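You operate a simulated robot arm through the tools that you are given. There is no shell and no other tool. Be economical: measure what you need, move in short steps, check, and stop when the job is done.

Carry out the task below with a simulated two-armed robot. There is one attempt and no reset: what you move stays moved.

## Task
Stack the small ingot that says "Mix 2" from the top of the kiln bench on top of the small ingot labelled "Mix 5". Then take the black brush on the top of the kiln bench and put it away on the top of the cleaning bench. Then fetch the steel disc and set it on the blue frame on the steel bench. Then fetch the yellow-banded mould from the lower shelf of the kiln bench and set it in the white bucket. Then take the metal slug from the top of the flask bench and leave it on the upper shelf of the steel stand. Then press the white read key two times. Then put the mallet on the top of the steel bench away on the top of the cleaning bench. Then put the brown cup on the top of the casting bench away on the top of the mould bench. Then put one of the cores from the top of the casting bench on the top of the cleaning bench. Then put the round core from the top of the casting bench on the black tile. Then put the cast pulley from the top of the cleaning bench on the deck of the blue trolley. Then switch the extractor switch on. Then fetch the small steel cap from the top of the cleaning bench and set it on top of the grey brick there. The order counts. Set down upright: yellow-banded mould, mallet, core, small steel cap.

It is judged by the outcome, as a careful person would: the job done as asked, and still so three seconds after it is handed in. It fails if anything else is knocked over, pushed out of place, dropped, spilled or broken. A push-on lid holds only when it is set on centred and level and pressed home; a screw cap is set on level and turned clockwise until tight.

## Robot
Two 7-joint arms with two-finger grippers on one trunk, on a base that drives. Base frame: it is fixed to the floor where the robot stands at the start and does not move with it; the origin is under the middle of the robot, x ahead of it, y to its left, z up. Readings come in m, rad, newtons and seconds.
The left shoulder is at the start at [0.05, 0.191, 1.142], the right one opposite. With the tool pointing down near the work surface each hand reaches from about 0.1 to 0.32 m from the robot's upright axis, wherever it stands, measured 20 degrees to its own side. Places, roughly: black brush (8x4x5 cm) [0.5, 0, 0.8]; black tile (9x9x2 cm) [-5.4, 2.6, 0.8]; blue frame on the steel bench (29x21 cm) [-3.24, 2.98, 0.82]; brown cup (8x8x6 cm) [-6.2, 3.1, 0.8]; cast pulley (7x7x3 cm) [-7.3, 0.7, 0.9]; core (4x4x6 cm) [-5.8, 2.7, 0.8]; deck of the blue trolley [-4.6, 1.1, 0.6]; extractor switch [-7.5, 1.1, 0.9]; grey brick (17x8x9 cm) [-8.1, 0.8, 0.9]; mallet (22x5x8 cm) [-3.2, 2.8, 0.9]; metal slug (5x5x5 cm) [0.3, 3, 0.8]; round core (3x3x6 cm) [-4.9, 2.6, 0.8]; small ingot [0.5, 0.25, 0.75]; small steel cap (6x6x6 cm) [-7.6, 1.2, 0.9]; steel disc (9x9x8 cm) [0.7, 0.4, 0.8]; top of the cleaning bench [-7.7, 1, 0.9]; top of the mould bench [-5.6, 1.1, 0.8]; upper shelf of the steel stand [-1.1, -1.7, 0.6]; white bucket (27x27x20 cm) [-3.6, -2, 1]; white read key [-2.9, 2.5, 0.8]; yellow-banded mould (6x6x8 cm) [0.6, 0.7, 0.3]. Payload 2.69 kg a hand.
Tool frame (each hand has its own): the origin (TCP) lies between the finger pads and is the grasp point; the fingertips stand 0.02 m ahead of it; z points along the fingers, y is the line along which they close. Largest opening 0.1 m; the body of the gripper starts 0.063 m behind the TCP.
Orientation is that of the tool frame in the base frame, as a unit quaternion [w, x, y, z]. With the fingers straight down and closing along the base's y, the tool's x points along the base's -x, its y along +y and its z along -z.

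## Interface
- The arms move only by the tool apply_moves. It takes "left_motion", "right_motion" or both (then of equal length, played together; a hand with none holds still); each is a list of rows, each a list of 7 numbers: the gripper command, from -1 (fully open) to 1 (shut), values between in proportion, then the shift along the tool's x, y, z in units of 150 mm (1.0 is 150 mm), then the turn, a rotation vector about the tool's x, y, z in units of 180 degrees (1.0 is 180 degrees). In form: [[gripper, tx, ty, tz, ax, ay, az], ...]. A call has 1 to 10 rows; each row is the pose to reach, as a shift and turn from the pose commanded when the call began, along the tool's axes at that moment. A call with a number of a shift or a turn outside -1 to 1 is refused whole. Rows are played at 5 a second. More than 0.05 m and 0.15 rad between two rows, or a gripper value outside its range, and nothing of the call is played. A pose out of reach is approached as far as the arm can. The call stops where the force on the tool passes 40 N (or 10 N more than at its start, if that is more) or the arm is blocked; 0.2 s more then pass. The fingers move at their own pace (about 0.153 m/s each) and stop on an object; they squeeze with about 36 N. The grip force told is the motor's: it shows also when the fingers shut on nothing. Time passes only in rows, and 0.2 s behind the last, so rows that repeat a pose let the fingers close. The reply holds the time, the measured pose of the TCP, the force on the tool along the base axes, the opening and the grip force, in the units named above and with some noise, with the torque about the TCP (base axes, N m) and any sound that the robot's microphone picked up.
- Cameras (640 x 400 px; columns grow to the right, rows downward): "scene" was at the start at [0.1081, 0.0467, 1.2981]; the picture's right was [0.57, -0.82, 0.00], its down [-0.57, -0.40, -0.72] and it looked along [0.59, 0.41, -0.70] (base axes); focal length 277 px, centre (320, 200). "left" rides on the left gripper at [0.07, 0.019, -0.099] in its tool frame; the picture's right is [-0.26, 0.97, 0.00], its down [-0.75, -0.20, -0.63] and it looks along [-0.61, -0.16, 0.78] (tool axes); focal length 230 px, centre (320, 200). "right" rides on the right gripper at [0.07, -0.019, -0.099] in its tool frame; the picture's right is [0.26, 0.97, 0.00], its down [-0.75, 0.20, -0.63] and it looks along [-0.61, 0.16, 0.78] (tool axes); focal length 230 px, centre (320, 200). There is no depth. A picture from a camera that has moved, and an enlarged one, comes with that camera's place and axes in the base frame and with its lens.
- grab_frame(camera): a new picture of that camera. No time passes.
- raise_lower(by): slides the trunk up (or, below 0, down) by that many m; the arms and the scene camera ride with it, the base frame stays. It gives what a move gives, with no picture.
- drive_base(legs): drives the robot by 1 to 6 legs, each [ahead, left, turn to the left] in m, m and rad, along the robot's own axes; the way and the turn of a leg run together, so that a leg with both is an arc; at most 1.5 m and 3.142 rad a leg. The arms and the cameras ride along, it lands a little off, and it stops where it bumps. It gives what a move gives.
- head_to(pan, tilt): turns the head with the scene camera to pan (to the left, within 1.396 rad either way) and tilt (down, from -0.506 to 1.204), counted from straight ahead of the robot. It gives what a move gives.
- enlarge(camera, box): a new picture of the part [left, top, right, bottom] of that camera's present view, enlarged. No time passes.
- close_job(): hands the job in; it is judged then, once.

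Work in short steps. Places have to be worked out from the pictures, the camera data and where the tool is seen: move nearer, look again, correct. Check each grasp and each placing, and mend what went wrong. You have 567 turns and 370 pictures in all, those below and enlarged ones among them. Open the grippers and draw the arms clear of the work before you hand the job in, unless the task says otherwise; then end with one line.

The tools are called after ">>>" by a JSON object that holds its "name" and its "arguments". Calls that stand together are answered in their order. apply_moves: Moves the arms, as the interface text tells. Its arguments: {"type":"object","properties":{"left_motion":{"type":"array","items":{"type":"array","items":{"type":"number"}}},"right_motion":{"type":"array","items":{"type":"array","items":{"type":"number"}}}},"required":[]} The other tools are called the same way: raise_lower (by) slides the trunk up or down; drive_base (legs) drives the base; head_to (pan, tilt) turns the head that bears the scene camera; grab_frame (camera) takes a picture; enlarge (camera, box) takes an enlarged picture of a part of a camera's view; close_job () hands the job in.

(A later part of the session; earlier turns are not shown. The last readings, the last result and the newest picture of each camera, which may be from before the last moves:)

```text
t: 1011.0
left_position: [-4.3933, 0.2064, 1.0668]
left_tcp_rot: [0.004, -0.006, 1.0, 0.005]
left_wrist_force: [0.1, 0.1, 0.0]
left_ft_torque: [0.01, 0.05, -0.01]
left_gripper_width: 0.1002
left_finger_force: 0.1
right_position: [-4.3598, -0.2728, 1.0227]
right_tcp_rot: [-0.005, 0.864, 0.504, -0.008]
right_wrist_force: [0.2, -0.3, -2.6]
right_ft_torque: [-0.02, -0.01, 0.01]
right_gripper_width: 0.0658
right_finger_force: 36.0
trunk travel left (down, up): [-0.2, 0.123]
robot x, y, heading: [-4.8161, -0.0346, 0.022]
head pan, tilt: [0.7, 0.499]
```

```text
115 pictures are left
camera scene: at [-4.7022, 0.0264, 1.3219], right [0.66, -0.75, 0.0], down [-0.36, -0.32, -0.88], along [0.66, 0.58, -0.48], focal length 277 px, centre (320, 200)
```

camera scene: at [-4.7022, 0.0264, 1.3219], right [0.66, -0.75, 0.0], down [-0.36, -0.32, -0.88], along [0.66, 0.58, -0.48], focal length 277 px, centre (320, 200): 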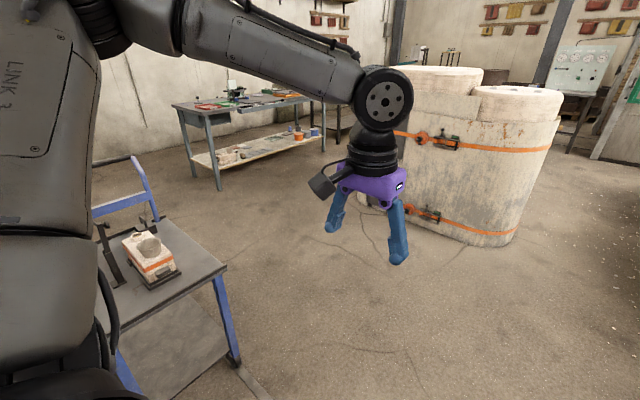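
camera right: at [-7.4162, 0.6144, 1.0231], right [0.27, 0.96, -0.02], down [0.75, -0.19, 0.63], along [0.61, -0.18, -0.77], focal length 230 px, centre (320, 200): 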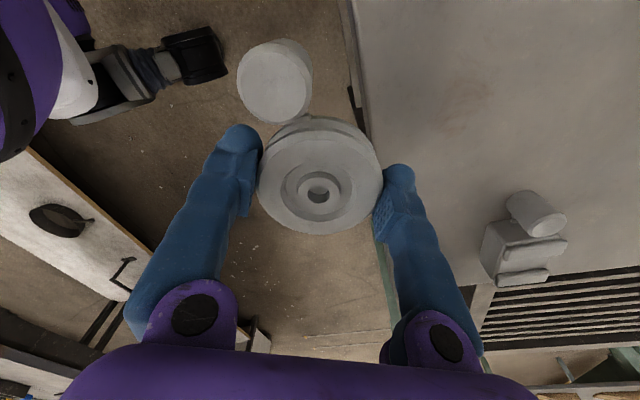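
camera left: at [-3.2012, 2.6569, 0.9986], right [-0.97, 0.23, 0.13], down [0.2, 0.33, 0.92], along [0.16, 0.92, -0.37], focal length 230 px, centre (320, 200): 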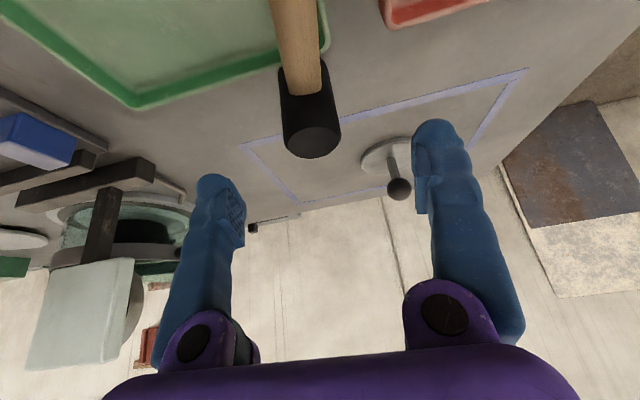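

The trolley is at left; its deck (z≈0.6) starts at y≈0.83. I go on 0.2 m, turn to face it and look at the deck.

>>> {"name": "drive_base", "arguments": {"legs": [[0.2, 0.02, 0], [0, 0, 1.55]]}}

>>> {"name": "head_to", "arguments": {"pan": 0.0, "tilt": 0.75}}

>>> {"name": "grab_frame", "arguments": {"camera": "scene"}}

```text
t: 1016.4
left_position: [-4.8493, 0.4073, 1.0661]
left_tcp_rot: [0.0, 0.712, -0.702, -0.006]
left_wrist_force: [0.5, 0.5, 0.6]
left_ft_torque: [-0.04, -0.01, -0.01]
left_gripper_width: 0.1001
left_finger_force: 0.0
right_position: [-4.3694, 0.4416, 1.0236]
right_tcp_rot: [0.003, 0.255, 0.967, -0.009]
right_wrist_force: [-0.2, 0.5, -1.1]
right_ft_torque: [0.03, -0.01, 0.02]
right_gripper_width: 0.0656
right_finger_force: 36.2
trunk travel left (down, up): [-0.2, 0.123]
robot x, y, heading: [-4.6084, -0.0096, 1.589]
head pan, tilt: [0.7, 0.499]
```

```text
t: 1017.5
left_position: [-4.8492, 0.4082, 1.067]
left_tcp_rot: [0.002, 0.712, -0.703, -0.006]
left_wrist_force: [-1.0, 0.2, 1.2]
left_ft_torque: [0.01, 0.03, 0.0]
left_gripper_width: 0.1001
left_finger_force: 0.1
right_position: [-4.3691, 0.4413, 1.0229]
right_tcp_rot: [0.003, 0.255, 0.967, -0.009]
right_wrist_force: [-0.4, 0.1, -3.2]
right_ft_torque: [-0.02, 0.01, -0.01]
right_gripper_width: 0.0654
right_finger_force: 35.7
trunk travel left (down, up): [-0.2, 0.123]
robot x, y, heading: [-4.609, -0.0101, 1.585]
head pan, tilt: [0.0, 0.75]
```

```text
114 pictures are left
camera scene: at [-4.6106, 0.1119, 1.3], right [1.0, 0.02, 0.0], down [0.01, -0.68, -0.73], along [-0.01, 0.73, -0.68], focal length 277 px, centre (320, 200)
```

scene: 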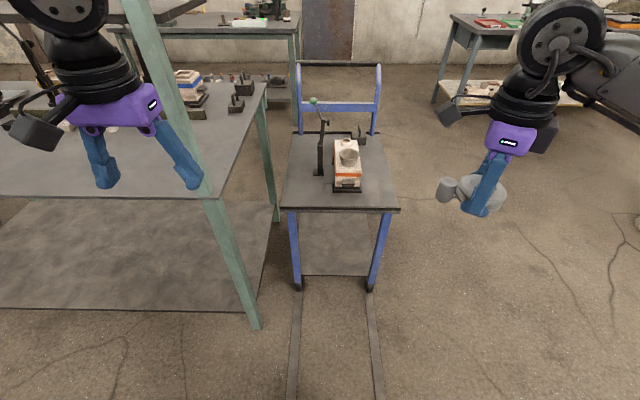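

The deck spans x −4.745…−4.353, y 0.81…1.346; the front strip (y 0.82–0.91) is free. I'll set the pulley at (−4.43, 0.868). Pull the left hand back, bring the right one inward, and lower the trunk.

>>> {"name": "apply_moves", "arguments": {"left_motion": [[-1, 0.25, 0, 0, 0, 0, 0], [-1, 0.5, 0, 0, 0, 0, 0], [-1, 0.75, 0, 0, 0, 0, 0], [-1, 0.98, 0, 0, 0, 0, 0]], "right_motion": [[1, 0.17, -0.1, 0, 0, 0, 0], [1, 0.35, -0.2, 0, 0, 0, 0], [1, 0.52, -0.3, 0, 0, 0, 0], [1, 0.696, -0.394, 0, 0, 0, 0]]}}

>>> {"name": "raise_lower", "arguments": {"by": -0.17}}

>>> {"name": "drive_base", "arguments": {"legs": [[0, -0.06, 0], [0.3, 0, -0.015]]}}

>>> {"name": "grab_frame", "arguments": {"camera": "scene"}}

>>> {"name": "grab_frame", "arguments": {"camera": "right"}}

```text
t: 1018.5
left_position: [-4.8465, 0.2587, 1.0636]
left_tcp_rot: [0.0, 0.712, -0.702, -0.007]
left_wrist_force: [-1.5, 0.1, 0.3]
left_ft_torque: [0.02, -0.03, 0.02]
left_gripper_width: 0.1003
left_finger_force: 0.0
right_position: [-4.4926, 0.4435, 1.0227]
right_tcp_rot: [0.003, 0.256, 0.967, -0.009]
right_wrist_force: [0.1, 0.4, -1.8]
right_ft_torque: [0.05, -0.04, -0.01]
right_gripper_width: 0.0657
right_finger_force: 36.2
trunk travel left (down, up): [-0.2, 0.123]
robot x, y, heading: [-4.6092, -0.0141, 1.587]
head pan, tilt: [0.0, 0.75]
```

```text
t: 1020.4
left_position: [-4.8464, 0.2579, 0.8945]
left_tcp_rot: [0.001, 0.711, -0.703, -0.007]
left_wrist_force: [-0.3, -0.2, 0.6]
left_ft_torque: [-0.01, 0.01, 0.01]
left_gripper_width: 0.0999
left_finger_force: 0.1
right_position: [-4.4911, 0.4435, 0.8516]
right_tcp_rot: [0.002, 0.256, 0.967, -0.009]
right_wrist_force: [-0.3, 0.5, -2.8]
right_ft_torque: [0.04, -0.02, -0.02]
right_gripper_width: 0.0657
right_finger_force: 35.7
trunk travel left (down, up): [-0.03, 0.293]
robot x, y, heading: [-4.6113, -0.0107, 1.59]
head pan, tilt: [0.0, 0.75]
```

```text
t: 1023.2
left_position: [-4.7857, 0.5509, 0.8951]
left_tcp_rot: [-0.001, -0.706, 0.708, 0.007]
left_wrist_force: [0.1, -0.2, -0.1]
left_ft_torque: [0.01, 0.03, 0.03]
left_gripper_width: 0.1003
left_finger_force: 0.1
right_position: [-4.4289, 0.7318, 0.8525]
right_tcp_rot: [0.003, 0.261, 0.965, -0.009]
right_wrist_force: [0.2, -0.2, -2.7]
right_ft_torque: [0.0, 0.01, 0.03]
right_gripper_width: 0.0657
right_finger_force: 36.0
trunk travel left (down, up): [-0.03, 0.293]
robot x, y, heading: [-4.5527, 0.2771, 1.578]
head pan, tilt: [0.0, 0.75]
```

```text
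113 pictures are left
camera scene: at [-4.5519, 0.4014, 1.13], right [1.0, 0.01, 0.0], down [0.0, -0.68, -0.73], along [0.0, 0.73, -0.68], focal length 277 px, centre (320, 200)
```

scene: 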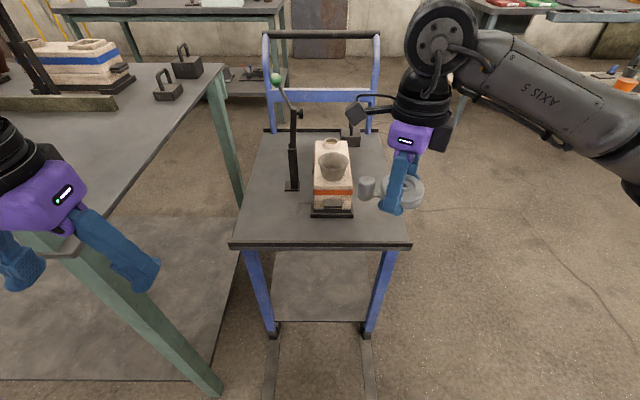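

```text
112 pictures are left
camera right: at [-4.4992, 0.7517, 0.9515], right [0.26, 0.96, -0.02], down [0.75, -0.19, 0.63], along [0.61, -0.18, -0.77], focal length 230 px, centre (320, 200)
```

right: 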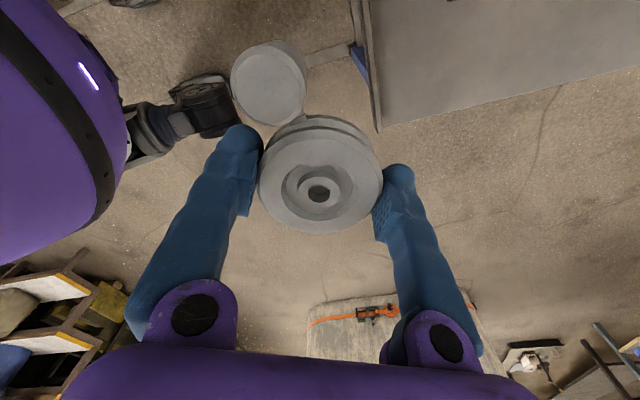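

Good alignment. Move the hand 13.4 cm forward over the front strip, then lower.

>>> {"name": "apply_moves", "arguments": {"right_motion": [[1, 0.11, 0.195, 0, 0, 0, 0], [1, 0.22, 0.39, 0, 0, 0, 0], [1, 0.33, 0.585, 0, 0, 0, 0], [1, 0.44, 0.777, 0.1, 0, 0, 0], [1, 0.44, 0.777, 0.4, 0, 0, 0], [1, 0.44, 0.777, 0.7, 0, 0, 0], [1, 0.44, 0.777, 0.95, 0, 0, 0], [1, 0.44, 0.777, 0.95, 0, 0, 0]]}}

>>> {"name": "grab_frame", "arguments": {"camera": "scene"}}

>>> {"name": "grab_frame", "arguments": {"camera": "right"}}

```text
t: 1025.0
left_position: [-4.7863, 0.5519, 0.8957]
left_tcp_rot: [0.0, 0.707, -0.707, -0.007]
left_wrist_force: [0.5, 0.2, 0.3]
left_ft_torque: [-0.03, 0.01, 0.02]
left_gripper_width: 0.1001
left_finger_force: 0.1
right_position: [-4.4246, 0.8622, 0.7065]
right_tcp_rot: [0.003, 0.261, 0.965, -0.009]
right_wrist_force: [-0.4, 0.3, -2.6]
right_ft_torque: [0.02, -0.04, 0.02]
right_gripper_width: 0.0658
right_finger_force: 36.2
trunk travel left (down, up): [-0.03, 0.293]
robot x, y, heading: [-4.5527, 0.2798, 1.574]
head pan, tilt: [0.0, 0.75]
```

```text
111 pictures are left
camera scene: at [-4.5519, 0.4012, 1.13], right [1.0, 0.01, 0.0], down [0.0, -0.68, -0.73], along [0.0, 0.73, -0.68], focal length 277 px, centre (320, 200)
```

scene: 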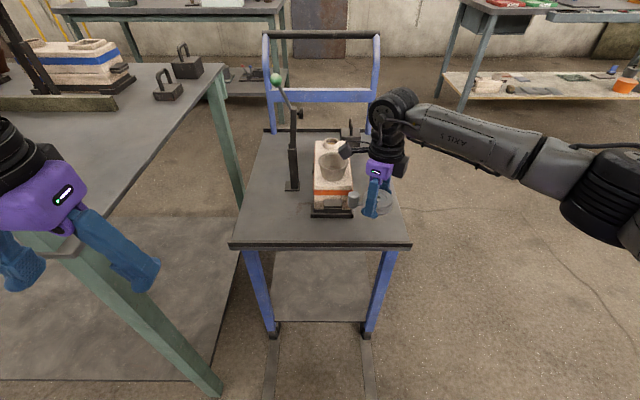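

```text
110 pictures are left
camera right: at [-4.496, 0.8825, 0.8058], right [0.26, 0.96, -0.02], down [0.75, -0.19, 0.63], along [0.61, -0.18, -0.77], focal length 230 px, centre (320, 200)
```

right: 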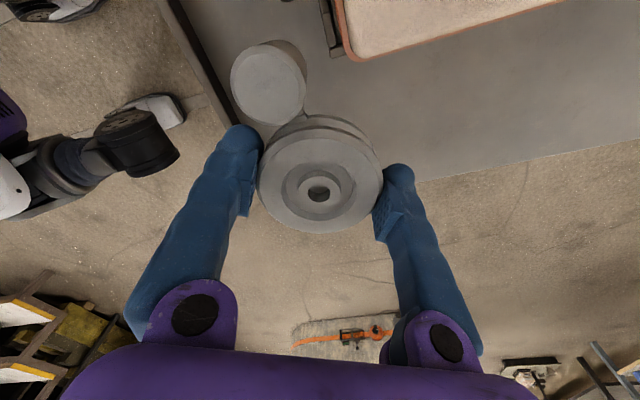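

Box base corner is at (−4.471, 0.878), so I shift 1.5 cm east / 0.5 cm south to keep the sprue clear, and lower.

>>> {"name": "apply_moves", "arguments": {"right_motion": [[1, -0.104, 0.02, 0, 0, 0, 0], [1, -0.104, 0.02, 0.2, 0, 0, 0], [1, -0.104, 0.02, 0.42, 0, 0, 0], [1, -0.104, 0.02, 0.47, 0, 0, 0], [1, -0.104, 0.02, 0.47, 0, 0, 0]]}}

>>> {"name": "enlarge", "arguments": {"camera": "scene", "box": [220, 110, 440, 270]}}

```text
t: 1026.2
left_position: [-4.7858, 0.5494, 0.8946]
left_tcp_rot: [-0.001, 0.708, -0.707, -0.008]
left_wrist_force: [0.2, 0.0, -0.3]
left_ft_torque: [-0.01, 0.01, -0.03]
left_gripper_width: 0.1001
left_finger_force: 0.1
right_position: [-4.4124, 0.857, 0.6415]
right_tcp_rot: [0.003, 0.262, 0.965, -0.006]
right_wrist_force: [1.2, -1.4, 20.1]
right_ft_torque: [0.11, -0.72, -0.1]
right_gripper_width: 0.0657
right_finger_force: 35.8
trunk travel left (down, up): [-0.03, 0.293]
robot x, y, heading: [-4.5515, 0.277, 1.578]
head pan, tilt: [0.0, 0.75]
```

```text
2.50 times, centred on (330, 190) of scene
camera zoom: at [-4.5523, 0.3993, 1.1306], right [1.0, 0.01, 0.0], down [0.0, -0.68, -0.73], along [0.0, 0.73, -0.68], focal length 692 px, centre (295, 225)
```

zoom: 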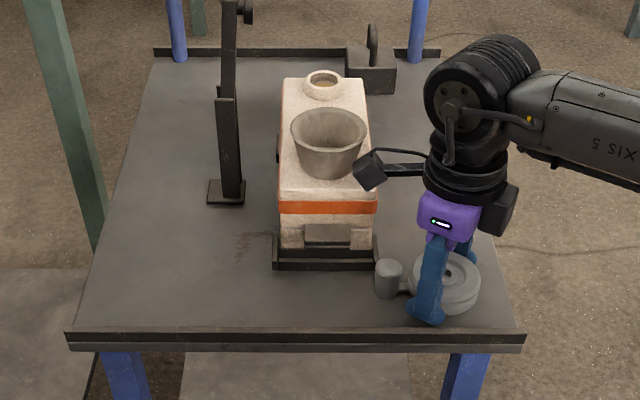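

The pulley touches the deck (20 N). Open gently and lift straight up.

>>> {"name": "apply_moves", "arguments": {"right_motion": [[1, 0, 0, -0.01, 0, 0, 0], [0.2, 0, 0, -0.01, 0, 0, 0], [-0.5, 0, 0, -0.01, 0, 0, 0], [-0.6, 0, 0, -0.01, 0, 0, 0], [-0.6, 0, 0, -0.2, 0, 0, 0], [-0.6, 0, 0, -0.5, 0, 0, 0], [-0.6, 0, 0, -0.8, 0, 0, 0], [-0.6, 0, 0, -1.0, 0, 0, 0]]}}

>>> {"name": "enlarge", "arguments": {"camera": "scene", "box": [220, 110, 440, 270]}}

```text
t: 1028.0
left_position: [-4.7864, 0.5512, 0.895]
left_tcp_rot: [-0.001, -0.707, 0.707, 0.007]
left_wrist_force: [-0.9, -0.3, -0.1]
left_ft_torque: [-0.04, 0.05, 0.03]
left_gripper_width: 0.1001
left_finger_force: 0.1
right_position: [-4.4107, 0.8565, 0.7873]
right_tcp_rot: [0.003, 0.261, 0.965, -0.009]
right_wrist_force: [-0.6, -0.3, 0.6]
right_ft_torque: [-0.01, -0.01, -0.01]
right_gripper_width: 0.0799
right_finger_force: 0.0
trunk travel left (down, up): [-0.03, 0.293]
robot x, y, heading: [-4.5516, 0.2784, 1.575]
head pan, tilt: [0.0, 0.75]
```

```text
2.50 times, centred on (330, 190) of scene
camera zoom: at [-4.552, 0.4009, 1.13], right [1.0, 0.01, 0.0], down [0.0, -0.68, -0.73], along [0.0, 0.73, -0.68], focal length 692 px, centre (295, 225)
```

zoom: 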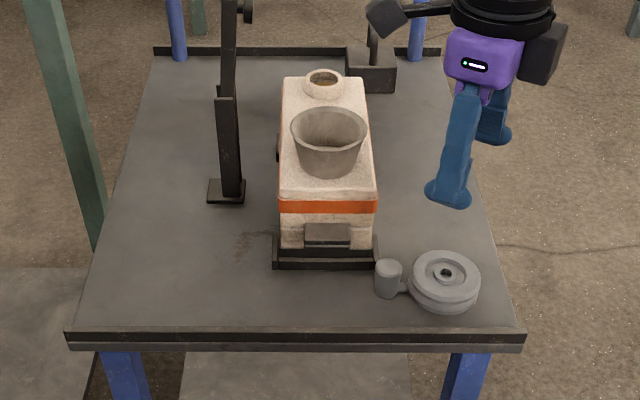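

The pulley lies on the trolley deck. Raise the trunk and turn the hand back to its normal yaw while here.

>>> {"name": "drive_base", "arguments": {"legs": [[-0.28, 0, 0]]}}

>>> {"name": "raise_lower", "arguments": {"by": 0.17}}

>>> {"name": "apply_moves", "arguments": {"right_motion": [[0, 0, 0, 0, 0, 0, -0.045], [0.5, 0, 0, 0, 0, 0, -0.09], [0.8, 0, 0, 0, 0, 0, -0.135], [0.8, 0, 0, 0, 0, 0, -0.18], [0.8, 0, 0, 0, 0, 0, -0.225], [0.8, 0, 0, 0, 0, 0, -0.27], [0.8, 0, 0, 0, 0, 0, -0.315], [0.8, 0, 0, 0, 0, 0, -0.36], [0.8, 0, 0, 0, 0, 0, -0.405], [0.8, 0, 0, 0, 0, 0, -0.45]]}}

>>> {"name": "apply_moves", "arguments": {"right_motion": [[1, 0, 0, 0, 0, 0, -0.045], [1, 0, 0, 0, 0, 0, -0.09], [1, 0, 0, 0, 0, 0, -0.135], [1, 0, 0, 0, 0, 0, -0.18], [1, 0, 0, 0, 0, 0, -0.216]]}}

```text
t: 1030.0
left_position: [-4.7861, 0.2747, 0.8944]
left_tcp_rot: [0.001, 0.708, -0.706, -0.007]
left_wrist_force: [1.0, 0.0, -0.6]
left_ft_torque: [-0.01, 0.04, -0.01]
left_gripper_width: 0.1
left_finger_force: 0.1
right_position: [-4.4096, 0.582, 0.7871]
right_tcp_rot: [0.003, 0.261, 0.965, -0.009]
right_wrist_force: [-0.5, 0.5, -1.3]
right_ft_torque: [0.03, 0.01, 0.01]
right_gripper_width: 0.08
right_finger_force: 0.0
trunk travel left (down, up): [-0.03, 0.293]
robot x, y, heading: [-4.5554, 0.0066, 1.577]
head pan, tilt: [0.0, 0.75]
```

```text
t: 1031.9
left_position: [-4.7849, 0.2756, 1.0648]
left_tcp_rot: [0.0, 0.709, -0.705, -0.007]
left_wrist_force: [0.1, 0.7, -0.7]
left_ft_torque: [-0.02, 0.03, 0.0]
left_gripper_width: 0.0997
left_finger_force: 0.0
right_position: [-4.4109, 0.5815, 0.956]
right_tcp_rot: [0.002, 0.261, 0.965, -0.009]
right_wrist_force: [-0.1, 0.4, 0.2]
right_ft_torque: [-0.03, -0.05, 0.0]
right_gripper_width: 0.0801
right_finger_force: 0.1
trunk travel left (down, up): [-0.2, 0.123]
robot x, y, heading: [-4.5512, 0.0009, 1.575]
head pan, tilt: [0.0, 0.75]
```

```text
t: 1034.1
left_position: [-4.7844, 0.2742, 1.0644]
left_tcp_rot: [0.001, 0.708, -0.706, -0.006]
left_wrist_force: [-0.1, 0.0, 0.2]
left_ft_torque: [0.0, -0.01, -0.01]
left_gripper_width: 0.0999
left_finger_force: 0.0
right_position: [-4.4097, 0.5804, 0.9561]
right_tcp_rot: [-0.004, -0.431, 0.903, -0.009]
right_wrist_force: [0.0, 0.1, -0.3]
right_ft_torque: [0.0, 0.0, -0.02]
right_gripper_width: 0.0101
right_finger_force: 0.0
trunk travel left (down, up): [-0.2, 0.123]
robot x, y, heading: [-4.5503, 0.0008, 1.578]
head pan, tilt: [0.0, 0.75]
```

```text
t: 1035.3
left_position: [-4.7845, 0.2756, 1.0656]
left_tcp_rot: [0.001, 0.708, -0.706, -0.007]
left_wrist_force: [0.4, 0.4, 0.0]
left_ft_torque: [0.05, 0.02, 0.0]
left_gripper_width: 0.1002
left_finger_force: 0.1
right_position: [-4.4109, 0.581, 0.9573]
right_tcp_rot: [-0.007, -0.706, 0.708, -0.008]
right_wrist_force: [-0.3, 0.0, -0.4]
right_ft_torque: [0.0, -0.01, 0.03]
right_gripper_width: 0.0001
right_finger_force: 29.1
trunk travel left (down, up): [-0.2, 0.123]
robot x, y, heading: [-4.5479, 0.0021, 1.582]
head pan, tilt: [0.0, 0.75]
```

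>>> {"name": "apply_moves", "arguments": {"right_motion": [[1, 0.2, 0, -0.2, 0, 0, 0], [1, 0.4, 0, -0.4, 0, 0, 0], [1, 0.65, 0, -0.5, 0, 0, 0]]}}

>>> {"name": "drive_base", "arguments": {"legs": [[0, -0.9, 0], [1.0, 0, -0.01], [0.95, 0, 0], [0, 0, 1.56]]}}

```text
t: 1036.1
left_position: [-4.7832, 0.2757, 1.0656]
left_tcp_rot: [0.0, 0.708, -0.706, -0.007]
left_wrist_force: [-0.2, 0.0, 0.5]
left_ft_torque: [0.02, 0.03, 0.01]
left_gripper_width: 0.1
left_finger_force: 0.0
right_position: [-4.4095, 0.4852, 1.0341]
right_tcp_rot: [-0.006, -0.705, 0.709, -0.007]
right_wrist_force: [0.1, 0.7, -1.3]
right_ft_torque: [-0.01, 0.01, 0.0]
right_gripper_width: 0.0
right_finger_force: 29.1
trunk travel left (down, up): [-0.2, 0.123]
robot x, y, heading: [-4.55, 0.0019, 1.576]
head pan, tilt: [0.0, 0.75]
```

```text
t: 1057.6
left_position: [-3.923, 1.727, 1.0648]
left_tcp_rot: [0.005, 1.0, 0.005, -0.004]
left_wrist_force: [-0.2, 0.0, 1.0]
left_ft_torque: [-0.01, -0.04, -0.04]
left_gripper_width: 0.0999
left_finger_force: 0.1
right_position: [-4.1348, 2.1008, 1.0343]
right_tcp_rot: [0.0, 1.0, 0.0, 0.01]
right_wrist_force: [-0.2, -0.3, 0.0]
right_ft_torque: [-0.01, 0.04, -0.02]
right_gripper_width: 0.0001
right_finger_force: 29.5
trunk travel left (down, up): [-0.2, 0.123]
robot x, y, heading: [-3.6519, 1.9643, -3.132]
head pan, tilt: [0.0, 0.75]
```

>>> {"name": "drive_base", "arguments": {"legs": [[1.25, 0, 0], [1.25, 0, 0], [1.1, -0.03, 0], [0, 0, 1.56]]}}

>>> {"name": "head_to", "arguments": {"pan": -0.2, "tilt": 0.65}}

>>> {"name": "grab_frame", "arguments": {"camera": "scene"}}

```text
t: 1078.6
left_position: [-6.9556, 1.5752, 1.0644]
left_tcp_rot: [0.007, 0.686, 0.727, 0.001]
left_wrist_force: [-0.2, -0.3, 0.0]
left_ft_torque: [-0.02, 0.01, -0.02]
left_gripper_width: 0.1001
left_finger_force: 0.0
right_position: [-7.3174, 1.3429, 1.0329]
right_tcp_rot: [-0.007, 0.689, 0.724, 0.006]
right_wrist_force: [-0.3, 0.5, -0.2]
right_ft_torque: [0.0, 0.0, -0.01]
right_gripper_width: 0.0
right_finger_force: 29.9
trunk travel left (down, up): [-0.2, 0.123]
robot x, y, heading: [-7.2024, 1.8285, -1.506]
head pan, tilt: [0.0, 0.75]
```

```text
t: 1079.3
left_position: [-6.9564, 1.5741, 1.0646]
left_tcp_rot: [0.007, 0.686, 0.728, 0.001]
left_wrist_force: [-1.7, 0.4, -1.1]
left_ft_torque: [-0.01, 0.0, -0.01]
left_gripper_width: 0.0998
left_finger_force: 0.1
right_position: [-7.3184, 1.3425, 1.0334]
right_tcp_rot: [-0.008, 0.689, 0.724, 0.006]
right_wrist_force: [-0.2, 0.1, -0.3]
right_ft_torque: [0.02, 0.0, 0.01]
right_gripper_width: 0.0
right_finger_force: 29.6
trunk travel left (down, up): [-0.2, 0.123]
robot x, y, heading: [-7.2066, 1.8303, -1.511]
head pan, tilt: [-0.201, 0.649]
```

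```text
107 pictures are left
camera scene: at [-7.2132, 1.7081, 1.3086], right [-0.99, 0.14, 0.0], down [0.08, 0.6, -0.8], along [-0.11, -0.79, -0.6], focal length 277 px, centre (320, 200)
```

scene: 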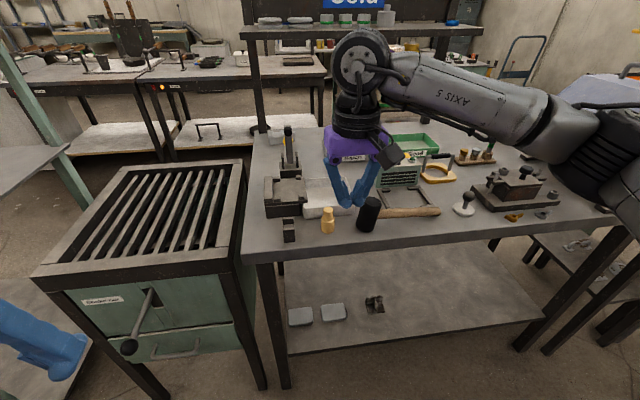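

>>> {"name": "enlarge", "arguments": {"camera": "scene", "box": [320, 110, 520, 235]}}

>>> {"name": "grab_frame", "arguments": {"camera": "right"}}

```text
3.20 times, centred on (420, 172) of scene
camera zoom: at [-7.2132, 1.7081, 1.3086], right [-0.99, 0.14, 0.0], down [0.08, 0.6, -0.8], along [-0.11, -0.79, -0.6], focal length 886 px, centre (0, 288)
```

zoom: 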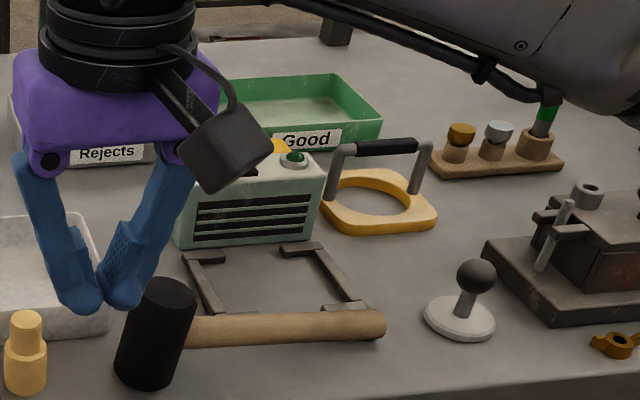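

```text
105 pictures are left
camera right: at [-7.3407, 1.4094, 1.134], right [0.95, 0.3, 0.0], down [0.24, -0.75, 0.62], along [0.19, -0.59, -0.79], focal length 230 px, centre (320, 200)
```

right: 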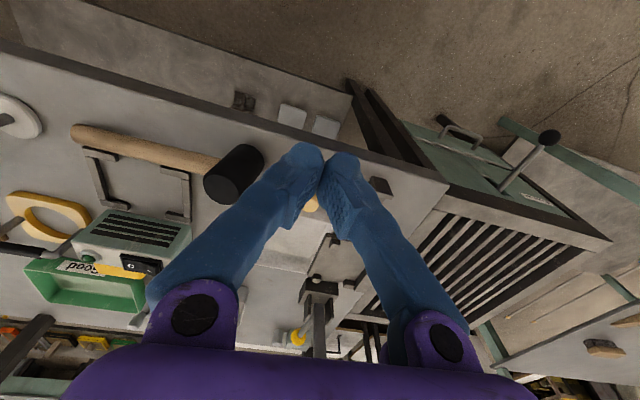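

The rocker is near (−7.50, 1.075). I drive 0.17 right and 0.15 forward, correcting the heading, and look from above.

>>> {"name": "drive_base", "arguments": {"legs": [[0, -0.15, -0.06], [0.15, 0, 0]]}}

>>> {"name": "grab_frame", "arguments": {"camera": "right"}}

```text
t: 1082.3
left_position: [-7.1228, 1.4059, 1.0652]
left_tcp_rot: [0.006, 0.707, 0.707, 0.0]
left_wrist_force: [0.4, -1.3, 0.1]
left_ft_torque: [0.03, -0.04, 0.0]
left_gripper_width: 0.0998
left_finger_force: 0.1
right_position: [-7.4983, 1.1954, 1.0326]
right_tcp_rot: [-0.008, 0.711, 0.703, 0.006]
right_wrist_force: [0.1, -0.1, -0.1]
right_ft_torque: [-0.01, -0.01, -0.01]
right_gripper_width: 0.0002
right_finger_force: 29.5
trunk travel left (down, up): [-0.2, 0.123]
robot x, y, heading: [-7.3555, 1.6751, -1.568]
head pan, tilt: [-0.201, 0.649]
```

```text
104 pictures are left
camera right: at [-7.5169, 1.263, 1.1337], right [0.97, 0.25, 0.0], down [0.19, -0.76, 0.61], along [0.16, -0.59, -0.79], focal length 230 px, centre (320, 200)
```

right: 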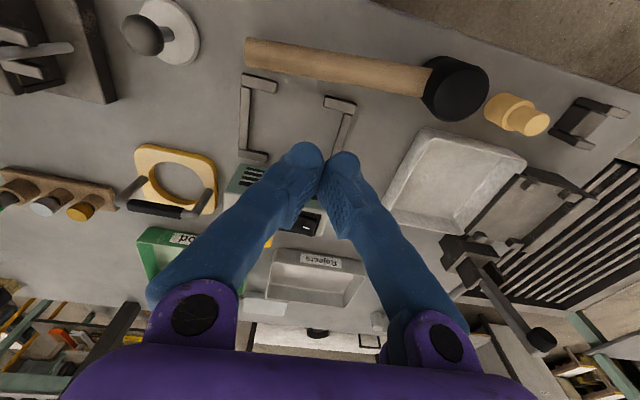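

>>> {"name": "enlarge", "arguments": {"camera": "right", "box": [210, 130, 390, 270]}}

>>> {"name": "enlarge", "arguments": {"camera": "scene", "box": [280, 110, 440, 235]}}

```text
2.86 times, centred on (300, 200) of right
camera zoom: at [-7.5169, 1.263, 1.1337], right [0.97, 0.25, 0.0], down [0.19, -0.76, 0.61], along [0.16, -0.59, -0.79], focal length 657 px, centre (377, 200)
```

zoom: 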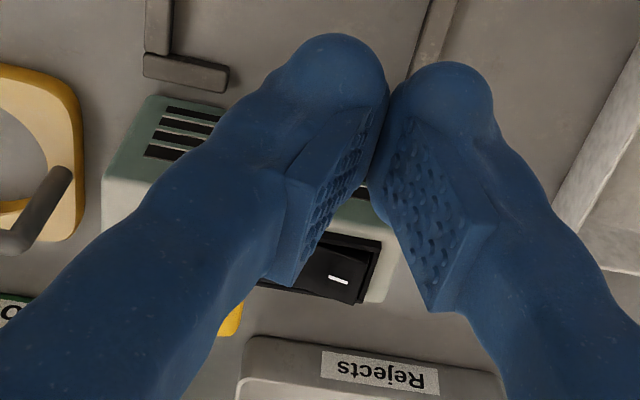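

```text
3.20 times, centred on (360, 172) of scene
camera zoom: at [-7.3721, 1.5536, 1.3085], right [-0.98, 0.2, 0.0], down [0.12, 0.59, -0.8], along [-0.16, -0.78, -0.61], focal length 886 px, centre (192, 288)
```

zoom: 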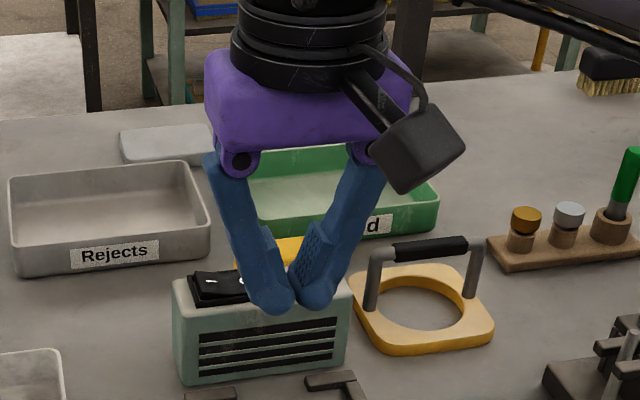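

The "I" half is the east end: mark at (−7.482, 1.074, 0.94). I move above its outer part and lower to just over it.

>>> {"name": "apply_moves", "arguments": {"right_motion": [[1, -0.25, 0.05, 0, 0, 0, 0], [1, -0.5, 0.1, 0, 0, 0, 0], [1, -0.81, 0.135, 0.0, 0, 0, 0], [1, -0.81, 0.135, 0.2, 0, 0, 0], [1, -0.81, 0.135, 0.35, 0, 0, 0], [1, -0.81, 0.135, 0.35, 0, 0, 0]]}}

>>> {"name": "enlarge", "arguments": {"camera": "scene", "box": [280, 130, 400, 220]}}

>>> {"name": "enlarge", "arguments": {"camera": "right", "box": [230, 80, 410, 220]}}

```text
t: 1083.7
left_position: [-7.1226, 1.4056, 1.0649]
left_tcp_rot: [0.007, 0.707, 0.707, 0.001]
left_wrist_force: [-0.2, 0.2, 0.1]
left_ft_torque: [0.0, -0.03, -0.03]
left_gripper_width: 0.1
left_finger_force: 0.0
right_position: [-7.4812, 1.0765, 0.9795]
right_tcp_rot: [-0.007, 0.711, 0.703, 0.006]
right_wrist_force: [0.2, 0.0, 0.9]
right_ft_torque: [-0.01, -0.02, -0.03]
right_gripper_width: 0.0
right_finger_force: 29.6
trunk travel left (down, up): [-0.2, 0.123]
robot x, y, heading: [-7.3551, 1.6808, -1.569]
head pan, tilt: [-0.201, 0.649]
```

```text
4.44 times, centred on (340, 175) of scene
camera zoom: at [-7.3721, 1.5547, 1.3087], right [-0.98, 0.2, 0.0], down [0.12, 0.59, -0.8], along [-0.16, -0.78, -0.6], focal length 1231 px, centre (231, 311)
```

zoom: 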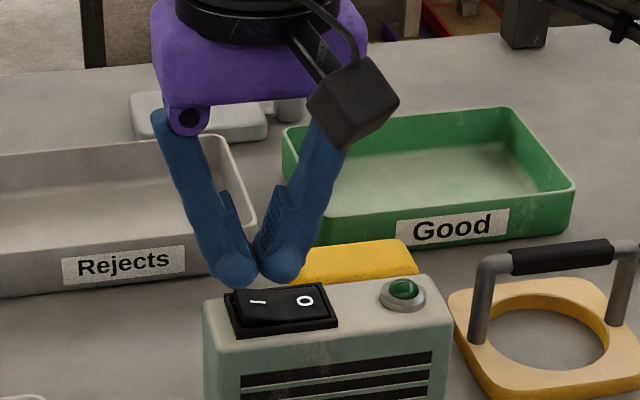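

```text
2.86 times, centred on (320, 150) of right
camera zoom: at [-7.4994, 1.1443, 1.0793], right [0.97, 0.25, 0.0], down [0.19, -0.76, 0.62], along [0.16, -0.6, -0.79], focal length 657 px, centre (320, 343)
```

zoom: 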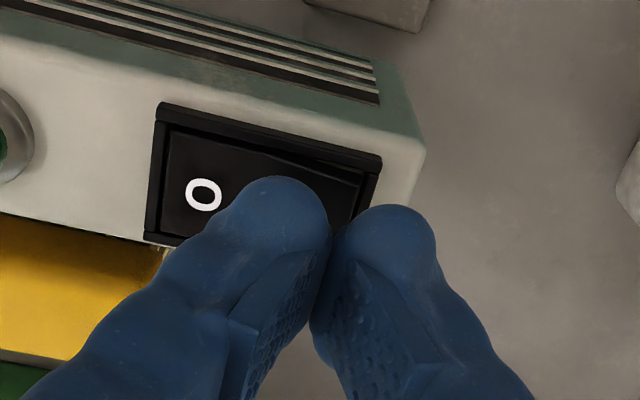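

The tip is right over the "I" mark. Press down in small steps.

>>> {"name": "apply_moves", "arguments": {"right_motion": [[1, 0, 0.02, 0.06, 0, 0, 0], [1, 0, 0.02, 0.1, 0, 0, 0], [1, 0, 0.02, 0.13, 0, 0, 0], [1, 0, 0.02, 0.16, 0, 0, 0], [1, 0, 0.02, 0.19, 0, 0, 0], [1, 0, 0.02, 0.22, 0, 0, 0]]}}

>>> {"name": "enlarge", "arguments": {"camera": "scene", "box": [280, 130, 400, 220]}}

```text
t: 1085.1
left_position: [-7.1228, 1.409, 1.0662]
left_tcp_rot: [0.008, 0.707, 0.707, 0.0]
left_wrist_force: [-1.4, -0.2, -0.2]
left_ft_torque: [0.04, 0.0, 0.0]
left_gripper_width: 0.1002
left_finger_force: 0.0
right_position: [-7.476, 1.0764, 0.9524]
right_tcp_rot: [-0.002, 0.711, 0.703, 0.004]
right_wrist_force: [-6.5, -1.3, 38.2]
right_ft_torque: [-0.05, 0.4, 0.37]
right_gripper_width: 0.0001
right_finger_force: 29.5
trunk travel left (down, up): [-0.2, 0.123]
robot x, y, heading: [-7.3561, 1.6817, -1.573]
head pan, tilt: [-0.201, 0.649]
```

```text
4.44 times, centred on (340, 175) of scene
camera zoom: at [-7.372, 1.5582, 1.3098], right [-0.98, 0.2, 0.0], down [0.12, 0.59, -0.8], along [-0.16, -0.78, -0.6], focal length 1231 px, centre (231, 311)
```

zoom: 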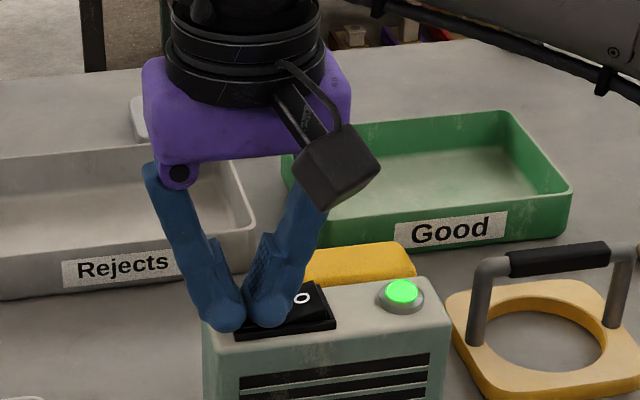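

The green lamp lit: the extractor is on. Rise and verify it stays on.

>>> {"name": "apply_moves", "arguments": {"right_motion": [[1, 0, 0, -0.15, 0, 0, 0], [1, 0, 0, -0.4, 0, 0, 0], [1, 0.2, 0, -0.6, 0, 0, 0], [1, 0.45, 0, -0.7, 0, 0, 0], [1, 0.7, 0, -0.7, 0, 0, 0]]}}

>>> {"name": "enlarge", "arguments": {"camera": "scene", "box": [280, 130, 460, 240]}}

```text
t: 1086.3
left_position: [-7.124, 1.4064, 1.0643]
left_tcp_rot: [0.007, 0.708, 0.706, 0.0]
left_wrist_force: [0.4, -0.3, -0.8]
left_ft_torque: [-0.04, -0.01, -0.02]
left_gripper_width: 0.0998
left_finger_force: 0.0
right_position: [-7.4756, 1.18, 1.052]
right_tcp_rot: [-0.006, 0.711, 0.703, 0.006]
right_wrist_force: [0.4, 0.5, -0.3]
right_ft_torque: [-0.02, 0.01, 0.02]
right_gripper_width: 0.0
right_finger_force: 29.2
trunk travel left (down, up): [-0.2, 0.123]
robot x, y, heading: [-7.3559, 1.6777, -1.562]
head pan, tilt: [-0.201, 0.649]
```

```text
3.56 times, centred on (370, 185) of scene
camera zoom: at [-7.3723, 1.5549, 1.3087], right [-0.98, 0.2, 0.0], down [0.12, 0.59, -0.8], along [-0.16, -0.78, -0.6], focal length 984 px, centre (142, 253)
```

zoom: 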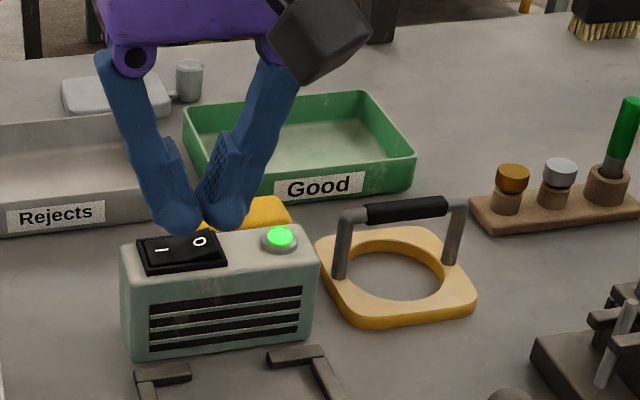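

The extractor stays on. Last item: the small steel cap near (−7.647, 1.21). Drive right 0.16 and look from above.

>>> {"name": "drive_base", "arguments": {"legs": [[0, -0.16, -0.008]]}}

>>> {"name": "grab_frame", "arguments": {"camera": "right"}}

>>> {"name": "enlarge", "arguments": {"camera": "scene", "box": [280, 130, 480, 270]}}

```text
t: 1088.3
left_position: [-7.2858, 1.4037, 1.0649]
left_tcp_rot: [0.007, 0.712, 0.702, 0.001]
left_wrist_force: [0.0, 0.3, 0.3]
left_ft_torque: [0.0, -0.05, 0.02]
left_gripper_width: 0.0998
left_finger_force: 0.2
right_position: [-7.6401, 1.1805, 1.0517]
right_tcp_rot: [-0.007, 0.715, 0.699, 0.007]
right_wrist_force: [0.1, -0.4, -0.3]
right_ft_torque: [0.03, 0.01, -0.02]
right_gripper_width: 0.0
right_finger_force: 29.7
trunk travel left (down, up): [-0.2, 0.123]
robot x, y, heading: [-7.5108, 1.6805, -1.579]
head pan, tilt: [-0.201, 0.649]
```

```text
97 pictures are left
camera right: at [-7.6574, 1.2486, 1.1526], right [0.97, 0.24, 0.0], down [0.18, -0.77, 0.62], along [0.15, -0.6, -0.79], focal length 230 px, centre (320, 200)
```

right: 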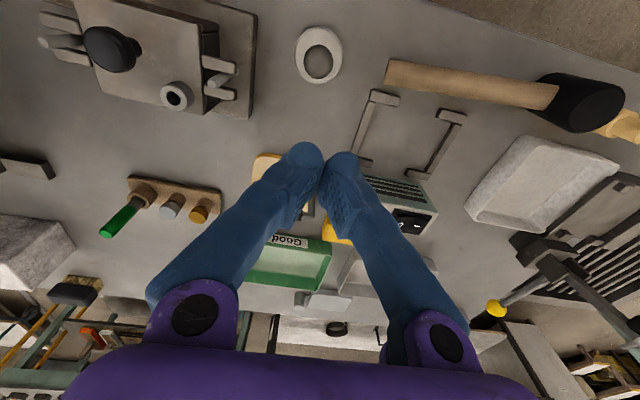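

```text
2.86 times, centred on (380, 200) of scene
camera zoom: at [-7.5319, 1.5552, 1.3086], right [-0.98, 0.21, 0.0], down [0.13, 0.59, -0.8], along [-0.17, -0.78, -0.6], focal length 791 px, centre (149, 200)
```

zoom: 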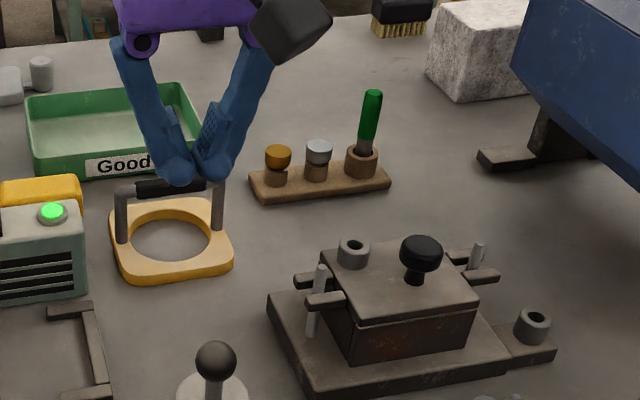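

Cap at (−7.650, 1.2195); mallet handle end and fixture are both ≥6 cm off. With a 5 cm opening I move above and descend.

>>> {"name": "apply_moves", "arguments": {"right_motion": [[0, 0.13, -0.03, 0, 0, 0, 0], [0, 0.26, -0.066, 0.1, 0, 0, 0], [0, 0.26, -0.066, 0.4, 0, 0, 0], [0, 0.26, -0.066, 0.65, 0, 0, 0], [0, 0.26, -0.066, 0.65, 0, 0, 0]]}}

>>> {"name": "grab_frame", "arguments": {"camera": "right"}}

```text
t: 1089.5
left_position: [-7.2845, 1.404, 1.0654]
left_tcp_rot: [0.006, 0.712, 0.703, 0.0]
left_wrist_force: [-0.1, -0.7, 0.3]
left_ft_torque: [-0.02, -0.02, 0.06]
left_gripper_width: 0.0997
left_finger_force: 0.0
right_position: [-7.6496, 1.222, 0.9569]
right_tcp_rot: [-0.007, 0.715, 0.699, 0.005]
right_wrist_force: [0.3, -0.1, 0.0]
right_ft_torque: [0.01, -0.04, 0.0]
right_gripper_width: 0.05
right_finger_force: 0.0
trunk travel left (down, up): [-0.2, 0.123]
robot x, y, heading: [-7.5128, 1.6808, -1.579]
head pan, tilt: [-0.201, 0.649]
```

```text
95 pictures are left
camera right: at [-7.6673, 1.2886, 1.0568], right [0.97, 0.24, 0.0], down [0.18, -0.77, 0.62], along [0.15, -0.6, -0.79], focal length 230 px, centre (320, 200)
```

right: 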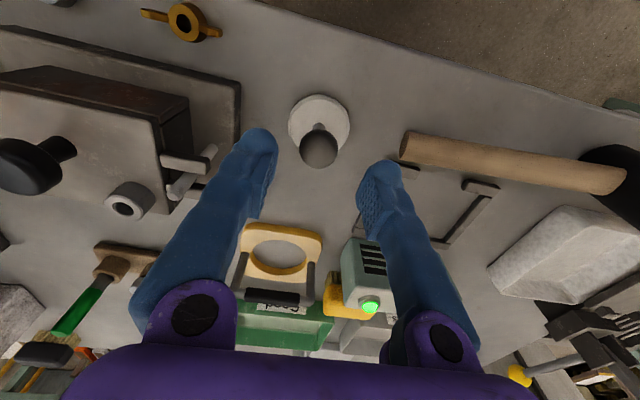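

Knob is straight below. Descend to z≈0.903 and close.

>>> {"name": "apply_moves", "arguments": {"right_motion": [[0, 0, 0, 0.15, 0, 0, 0], [0, 0, 0, 0.3, 0, 0, 0], [0, 0, 0, 0.36, 0, 0, 0], [0, 0, 0, 0.36, 0, 0, 0], [1, 0, 0, 0.36, 0, 0, 0], [1, 0, 0, 0.36, 0, 0, 0], [1, 0, 0, 0.36, 0, 0, 0]]}}

>>> {"name": "grab_frame", "arguments": {"camera": "right"}}

```text
t: 1091.1
left_position: [-7.2839, 1.4043, 1.0648]
left_tcp_rot: [0.007, 0.713, 0.701, 0.0]
left_wrist_force: [0.2, 0.9, 0.7]
left_ft_torque: [-0.02, 0.02, -0.04]
left_gripper_width: 0.1002
left_finger_force: 0.0
right_position: [-7.6479, 1.2214, 0.9021]
right_tcp_rot: [-0.007, 0.715, 0.7, 0.006]
right_wrist_force: [-0.6, 0.3, 0.2]
right_ft_torque: [0.01, -0.02, 0.01]
right_gripper_width: 0.0179
right_finger_force: 36.4
trunk travel left (down, up): [-0.2, 0.123]
robot x, y, heading: [-7.5151, 1.6786, -1.585]
head pan, tilt: [-0.201, 0.649]
```

```text
94 pictures are left
camera right: at [-7.6659, 1.29, 1.003], right [0.97, 0.24, 0.0], down [0.18, -0.77, 0.62], along [0.15, -0.6, -0.79], focal length 230 px, centre (320, 200)
```

right: 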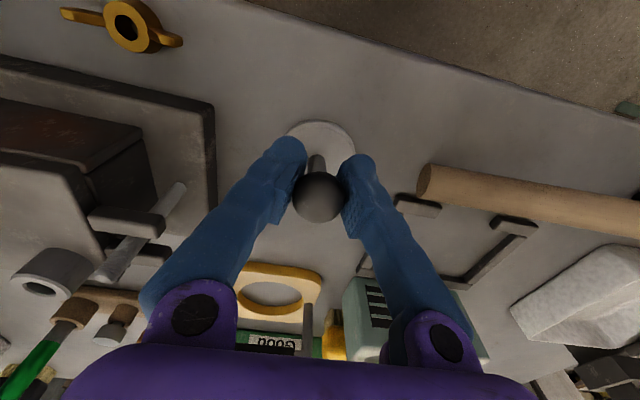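

The grip is low on the ball (0.018). Reopen, raise 1.3 cm and regrip at the ball's middle.

>>> {"name": "apply_moves", "arguments": {"right_motion": [[0.4, 0, 0, 0, 0, 0, 0], [0.2, 0, 0, 0, 0, 0, 0], [0.2, 0, 0, -0.087, 0, 0, 0], [0.2, 0, 0, -0.087, 0, 0, 0], [1, 0, 0, -0.087, 0, 0, 0], [1, 0, 0, -0.087, 0, 0, 0], [1, 0, 0, -0.087, 0, 0, 0]]}}

>>> {"name": "grab_frame", "arguments": {"camera": "right"}}

```text
t: 1092.7
left_position: [-7.2849, 1.4036, 1.0654]
left_tcp_rot: [0.007, 0.712, 0.702, 0.0]
left_wrist_force: [-0.3, 0.8, 0.3]
left_ft_torque: [-0.02, -0.03, -0.05]
left_gripper_width: 0.1
left_finger_force: 0.0
right_position: [-7.6471, 1.2206, 0.914]
right_tcp_rot: [-0.008, 0.715, 0.699, 0.007]
right_wrist_force: [0.5, 0.5, 0.1]
right_ft_torque: [-0.02, 0.0, 0.03]
right_gripper_width: 0.0254
right_finger_force: 36.3
trunk travel left (down, up): [-0.2, 0.123]
robot x, y, heading: [-7.5131, 1.6818, -1.581]
head pan, tilt: [-0.201, 0.649]
```

```text
93 pictures are left
camera right: at [-7.666, 1.2897, 1.0144], right [0.97, 0.24, 0.0], down [0.18, -0.77, 0.62], along [0.15, -0.6, -0.79], focal length 230 px, centre (320, 200)
```

right: 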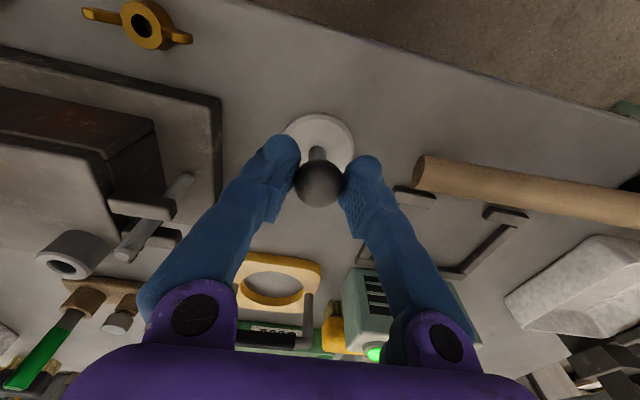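

Now a full-diameter grip (0.0254). Lift, retract, and start the way round to the bench's south side.

>>> {"name": "apply_moves", "arguments": {"right_motion": [[1, 0, 0, -0.15, 0, 0, 0], [1, 0, 0, -0.45, 0, 0, 0], [1, 0, 0, -0.75, 0, 0, 0], [1, 0.25, 0.1, -0.8, 0, 0, 0], [1, 0.3, 0.35, -0.8, 0, 0, 0], [1, 0.3, 0.6, -0.8, 0, 0, 0], [1, 0.3, 0.6, -0.8, 0, 0, 0]]}}

>>> {"name": "grab_frame", "arguments": {"camera": "right"}}

>>> {"name": "drive_base", "arguments": {"legs": [[-0.27, 0, 0], [0, 0, 1.58], [1.3, 0, 0], [1.3, 0, 0]]}}

```text
t: 1094.3
left_position: [-7.2841, 1.4034, 1.0653]
left_tcp_rot: [0.007, 0.712, 0.702, 0.001]
left_wrist_force: [0.0, 0.7, -0.8]
left_ft_torque: [-0.01, 0.02, 0.0]
left_gripper_width: 0.0999
left_finger_force: 0.0
right_position: [-7.5586, 1.2645, 1.0341]
right_tcp_rot: [-0.007, 0.715, 0.699, 0.006]
right_wrist_force: [0.1, -0.5, -0.6]
right_ft_torque: [-0.02, -0.05, 0.01]
right_gripper_width: 0.0255
right_finger_force: 35.8
trunk travel left (down, up): [-0.2, 0.123]
robot x, y, heading: [-7.5162, 1.6805, -1.581]
head pan, tilt: [-0.201, 0.649]
```

```text
92 pictures are left
camera right: at [-7.5756, 1.3331, 1.1354], right [0.97, 0.24, 0.0], down [0.18, -0.77, 0.62], along [0.15, -0.6, -0.79], focal length 230 px, centre (320, 200)
```

right: 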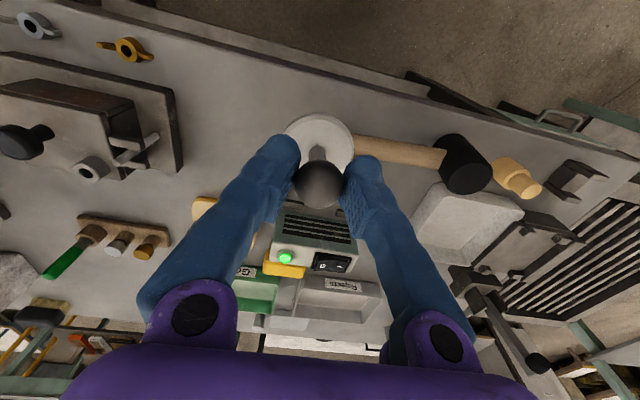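

```text
t: 1112.2
left_position: [-4.6513, 2.0372, 1.0658]
left_tcp_rot: [0.004, 0.044, 0.999, 0.005]
left_wrist_force: [0.5, -0.3, -0.4]
left_ft_torque: [-0.01, -0.05, 0.01]
left_gripper_width: 0.1
left_finger_force: 0.1
right_position: [-4.5325, 1.7547, 1.0352]
right_tcp_rot: [-0.01, 0.048, 0.999, 0.0]
right_wrist_force: [-0.4, 0.1, -0.7]
right_ft_torque: [0.01, 0.0, 0.02]
right_gripper_width: 0.0236
right_finger_force: 35.8
trunk travel left (down, up): [-0.2, 0.123]
robot x, y, heading: [-4.9455, 1.8284, -0.082]
head pan, tilt: [-0.201, 0.649]
```

The width went 0.0255→0.0236; check the cap, then continue.

>>> {"name": "grab_frame", "arguments": {"camera": "right"}}

>>> {"name": "drive_base", "arguments": {"legs": [[0, 0, 0.082], [1.25, 0.08, 0], [0, -0.95, 0], [0, -0.95, 0]]}}

```text
91 pictures are left
camera right: at [-4.6031, 1.7422, 1.1353], right [-0.16, 0.99, 0.0], down [0.78, 0.13, 0.62], along [0.61, 0.1, -0.79], focal length 230 px, centre (320, 200)
```

right: 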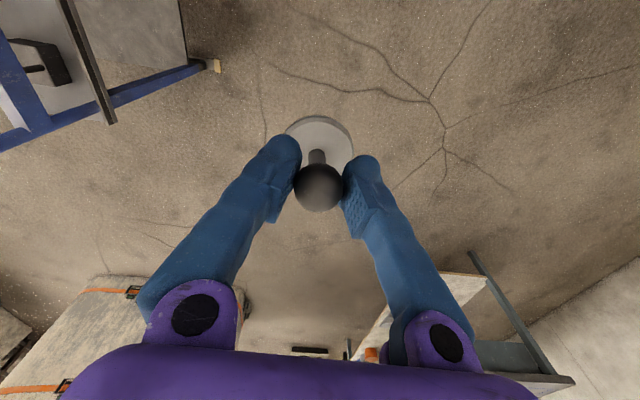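

```text
t: 1135.5
left_position: [-3.4132, 0.2545, 1.0657]
left_tcp_rot: [0.004, -0.007, 1.0, 0.006]
left_wrist_force: [-0.5, 0.3, -0.1]
left_ft_torque: [0.0, 0.02, -0.02]
left_gripper_width: 0.0997
left_finger_force: 0.0
right_position: [-3.2696, -0.0166, 1.0348]
right_tcp_rot: [-0.01, -0.001, 1.0, 0.0]
right_wrist_force: [0.9, 0.4, -1.4]
right_ft_torque: [-0.02, 0.0, 0.03]
right_gripper_width: 0.0194
right_finger_force: 35.8
trunk travel left (down, up): [-0.2, 0.123]
robot x, y, heading: [-3.6855, 0.0136, 0.017]
head pan, tilt: [-0.201, 0.649]
```

Width is shrinking (0.0194): the ball is creeping. Check at once.

>>> {"name": "grab_frame", "arguments": {"camera": "right"}}

```text
90 pictures are left
camera right: at [-3.3373, -0.0348, 1.1354], right [-0.26, 0.97, 0.0], down [0.76, 0.2, 0.62], along [0.59, 0.16, -0.79], focal length 230 px, centre (320, 200)
```

right: 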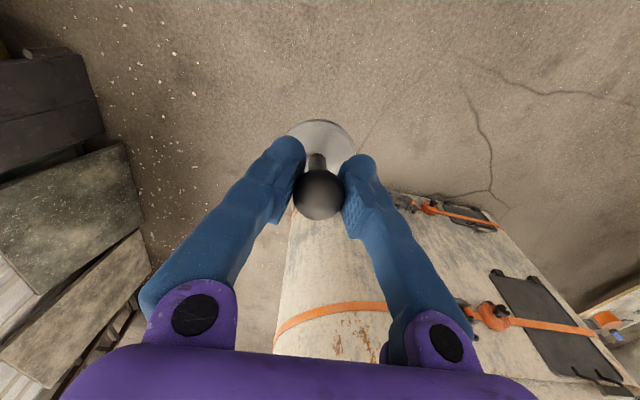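

The ball is only riding up above the pads (captive, safe). Continue: turn west and drive along the south corridor.

>>> {"name": "drive_base", "arguments": {"legs": [[0, 0, 3.125], [1.2, 0, 0]]}}

```text
t: 1148.8
left_position: [-5.1288, -0.2618, 1.065]
left_tcp_rot: [0.005, 1.0, 0.012, -0.004]
left_wrist_force: [-0.1, -0.1, 0.2]
left_ft_torque: [0.0, -0.03, -0.02]
left_gripper_width: 0.1001
left_finger_force: 0.0
right_position: [-5.275, 0.0067, 1.0343]
right_tcp_rot: [-0.001, 1.0, 0.008, 0.009]
right_wrist_force: [0.0, 0.0, -1.5]
right_ft_torque: [0.01, -0.05, -0.04]
right_gripper_width: 0.0189
right_finger_force: 37.0
trunk travel left (down, up): [-0.2, 0.123]
robot x, y, heading: [-4.8579, -0.0234, -3.113]
head pan, tilt: [-0.201, 0.649]
```

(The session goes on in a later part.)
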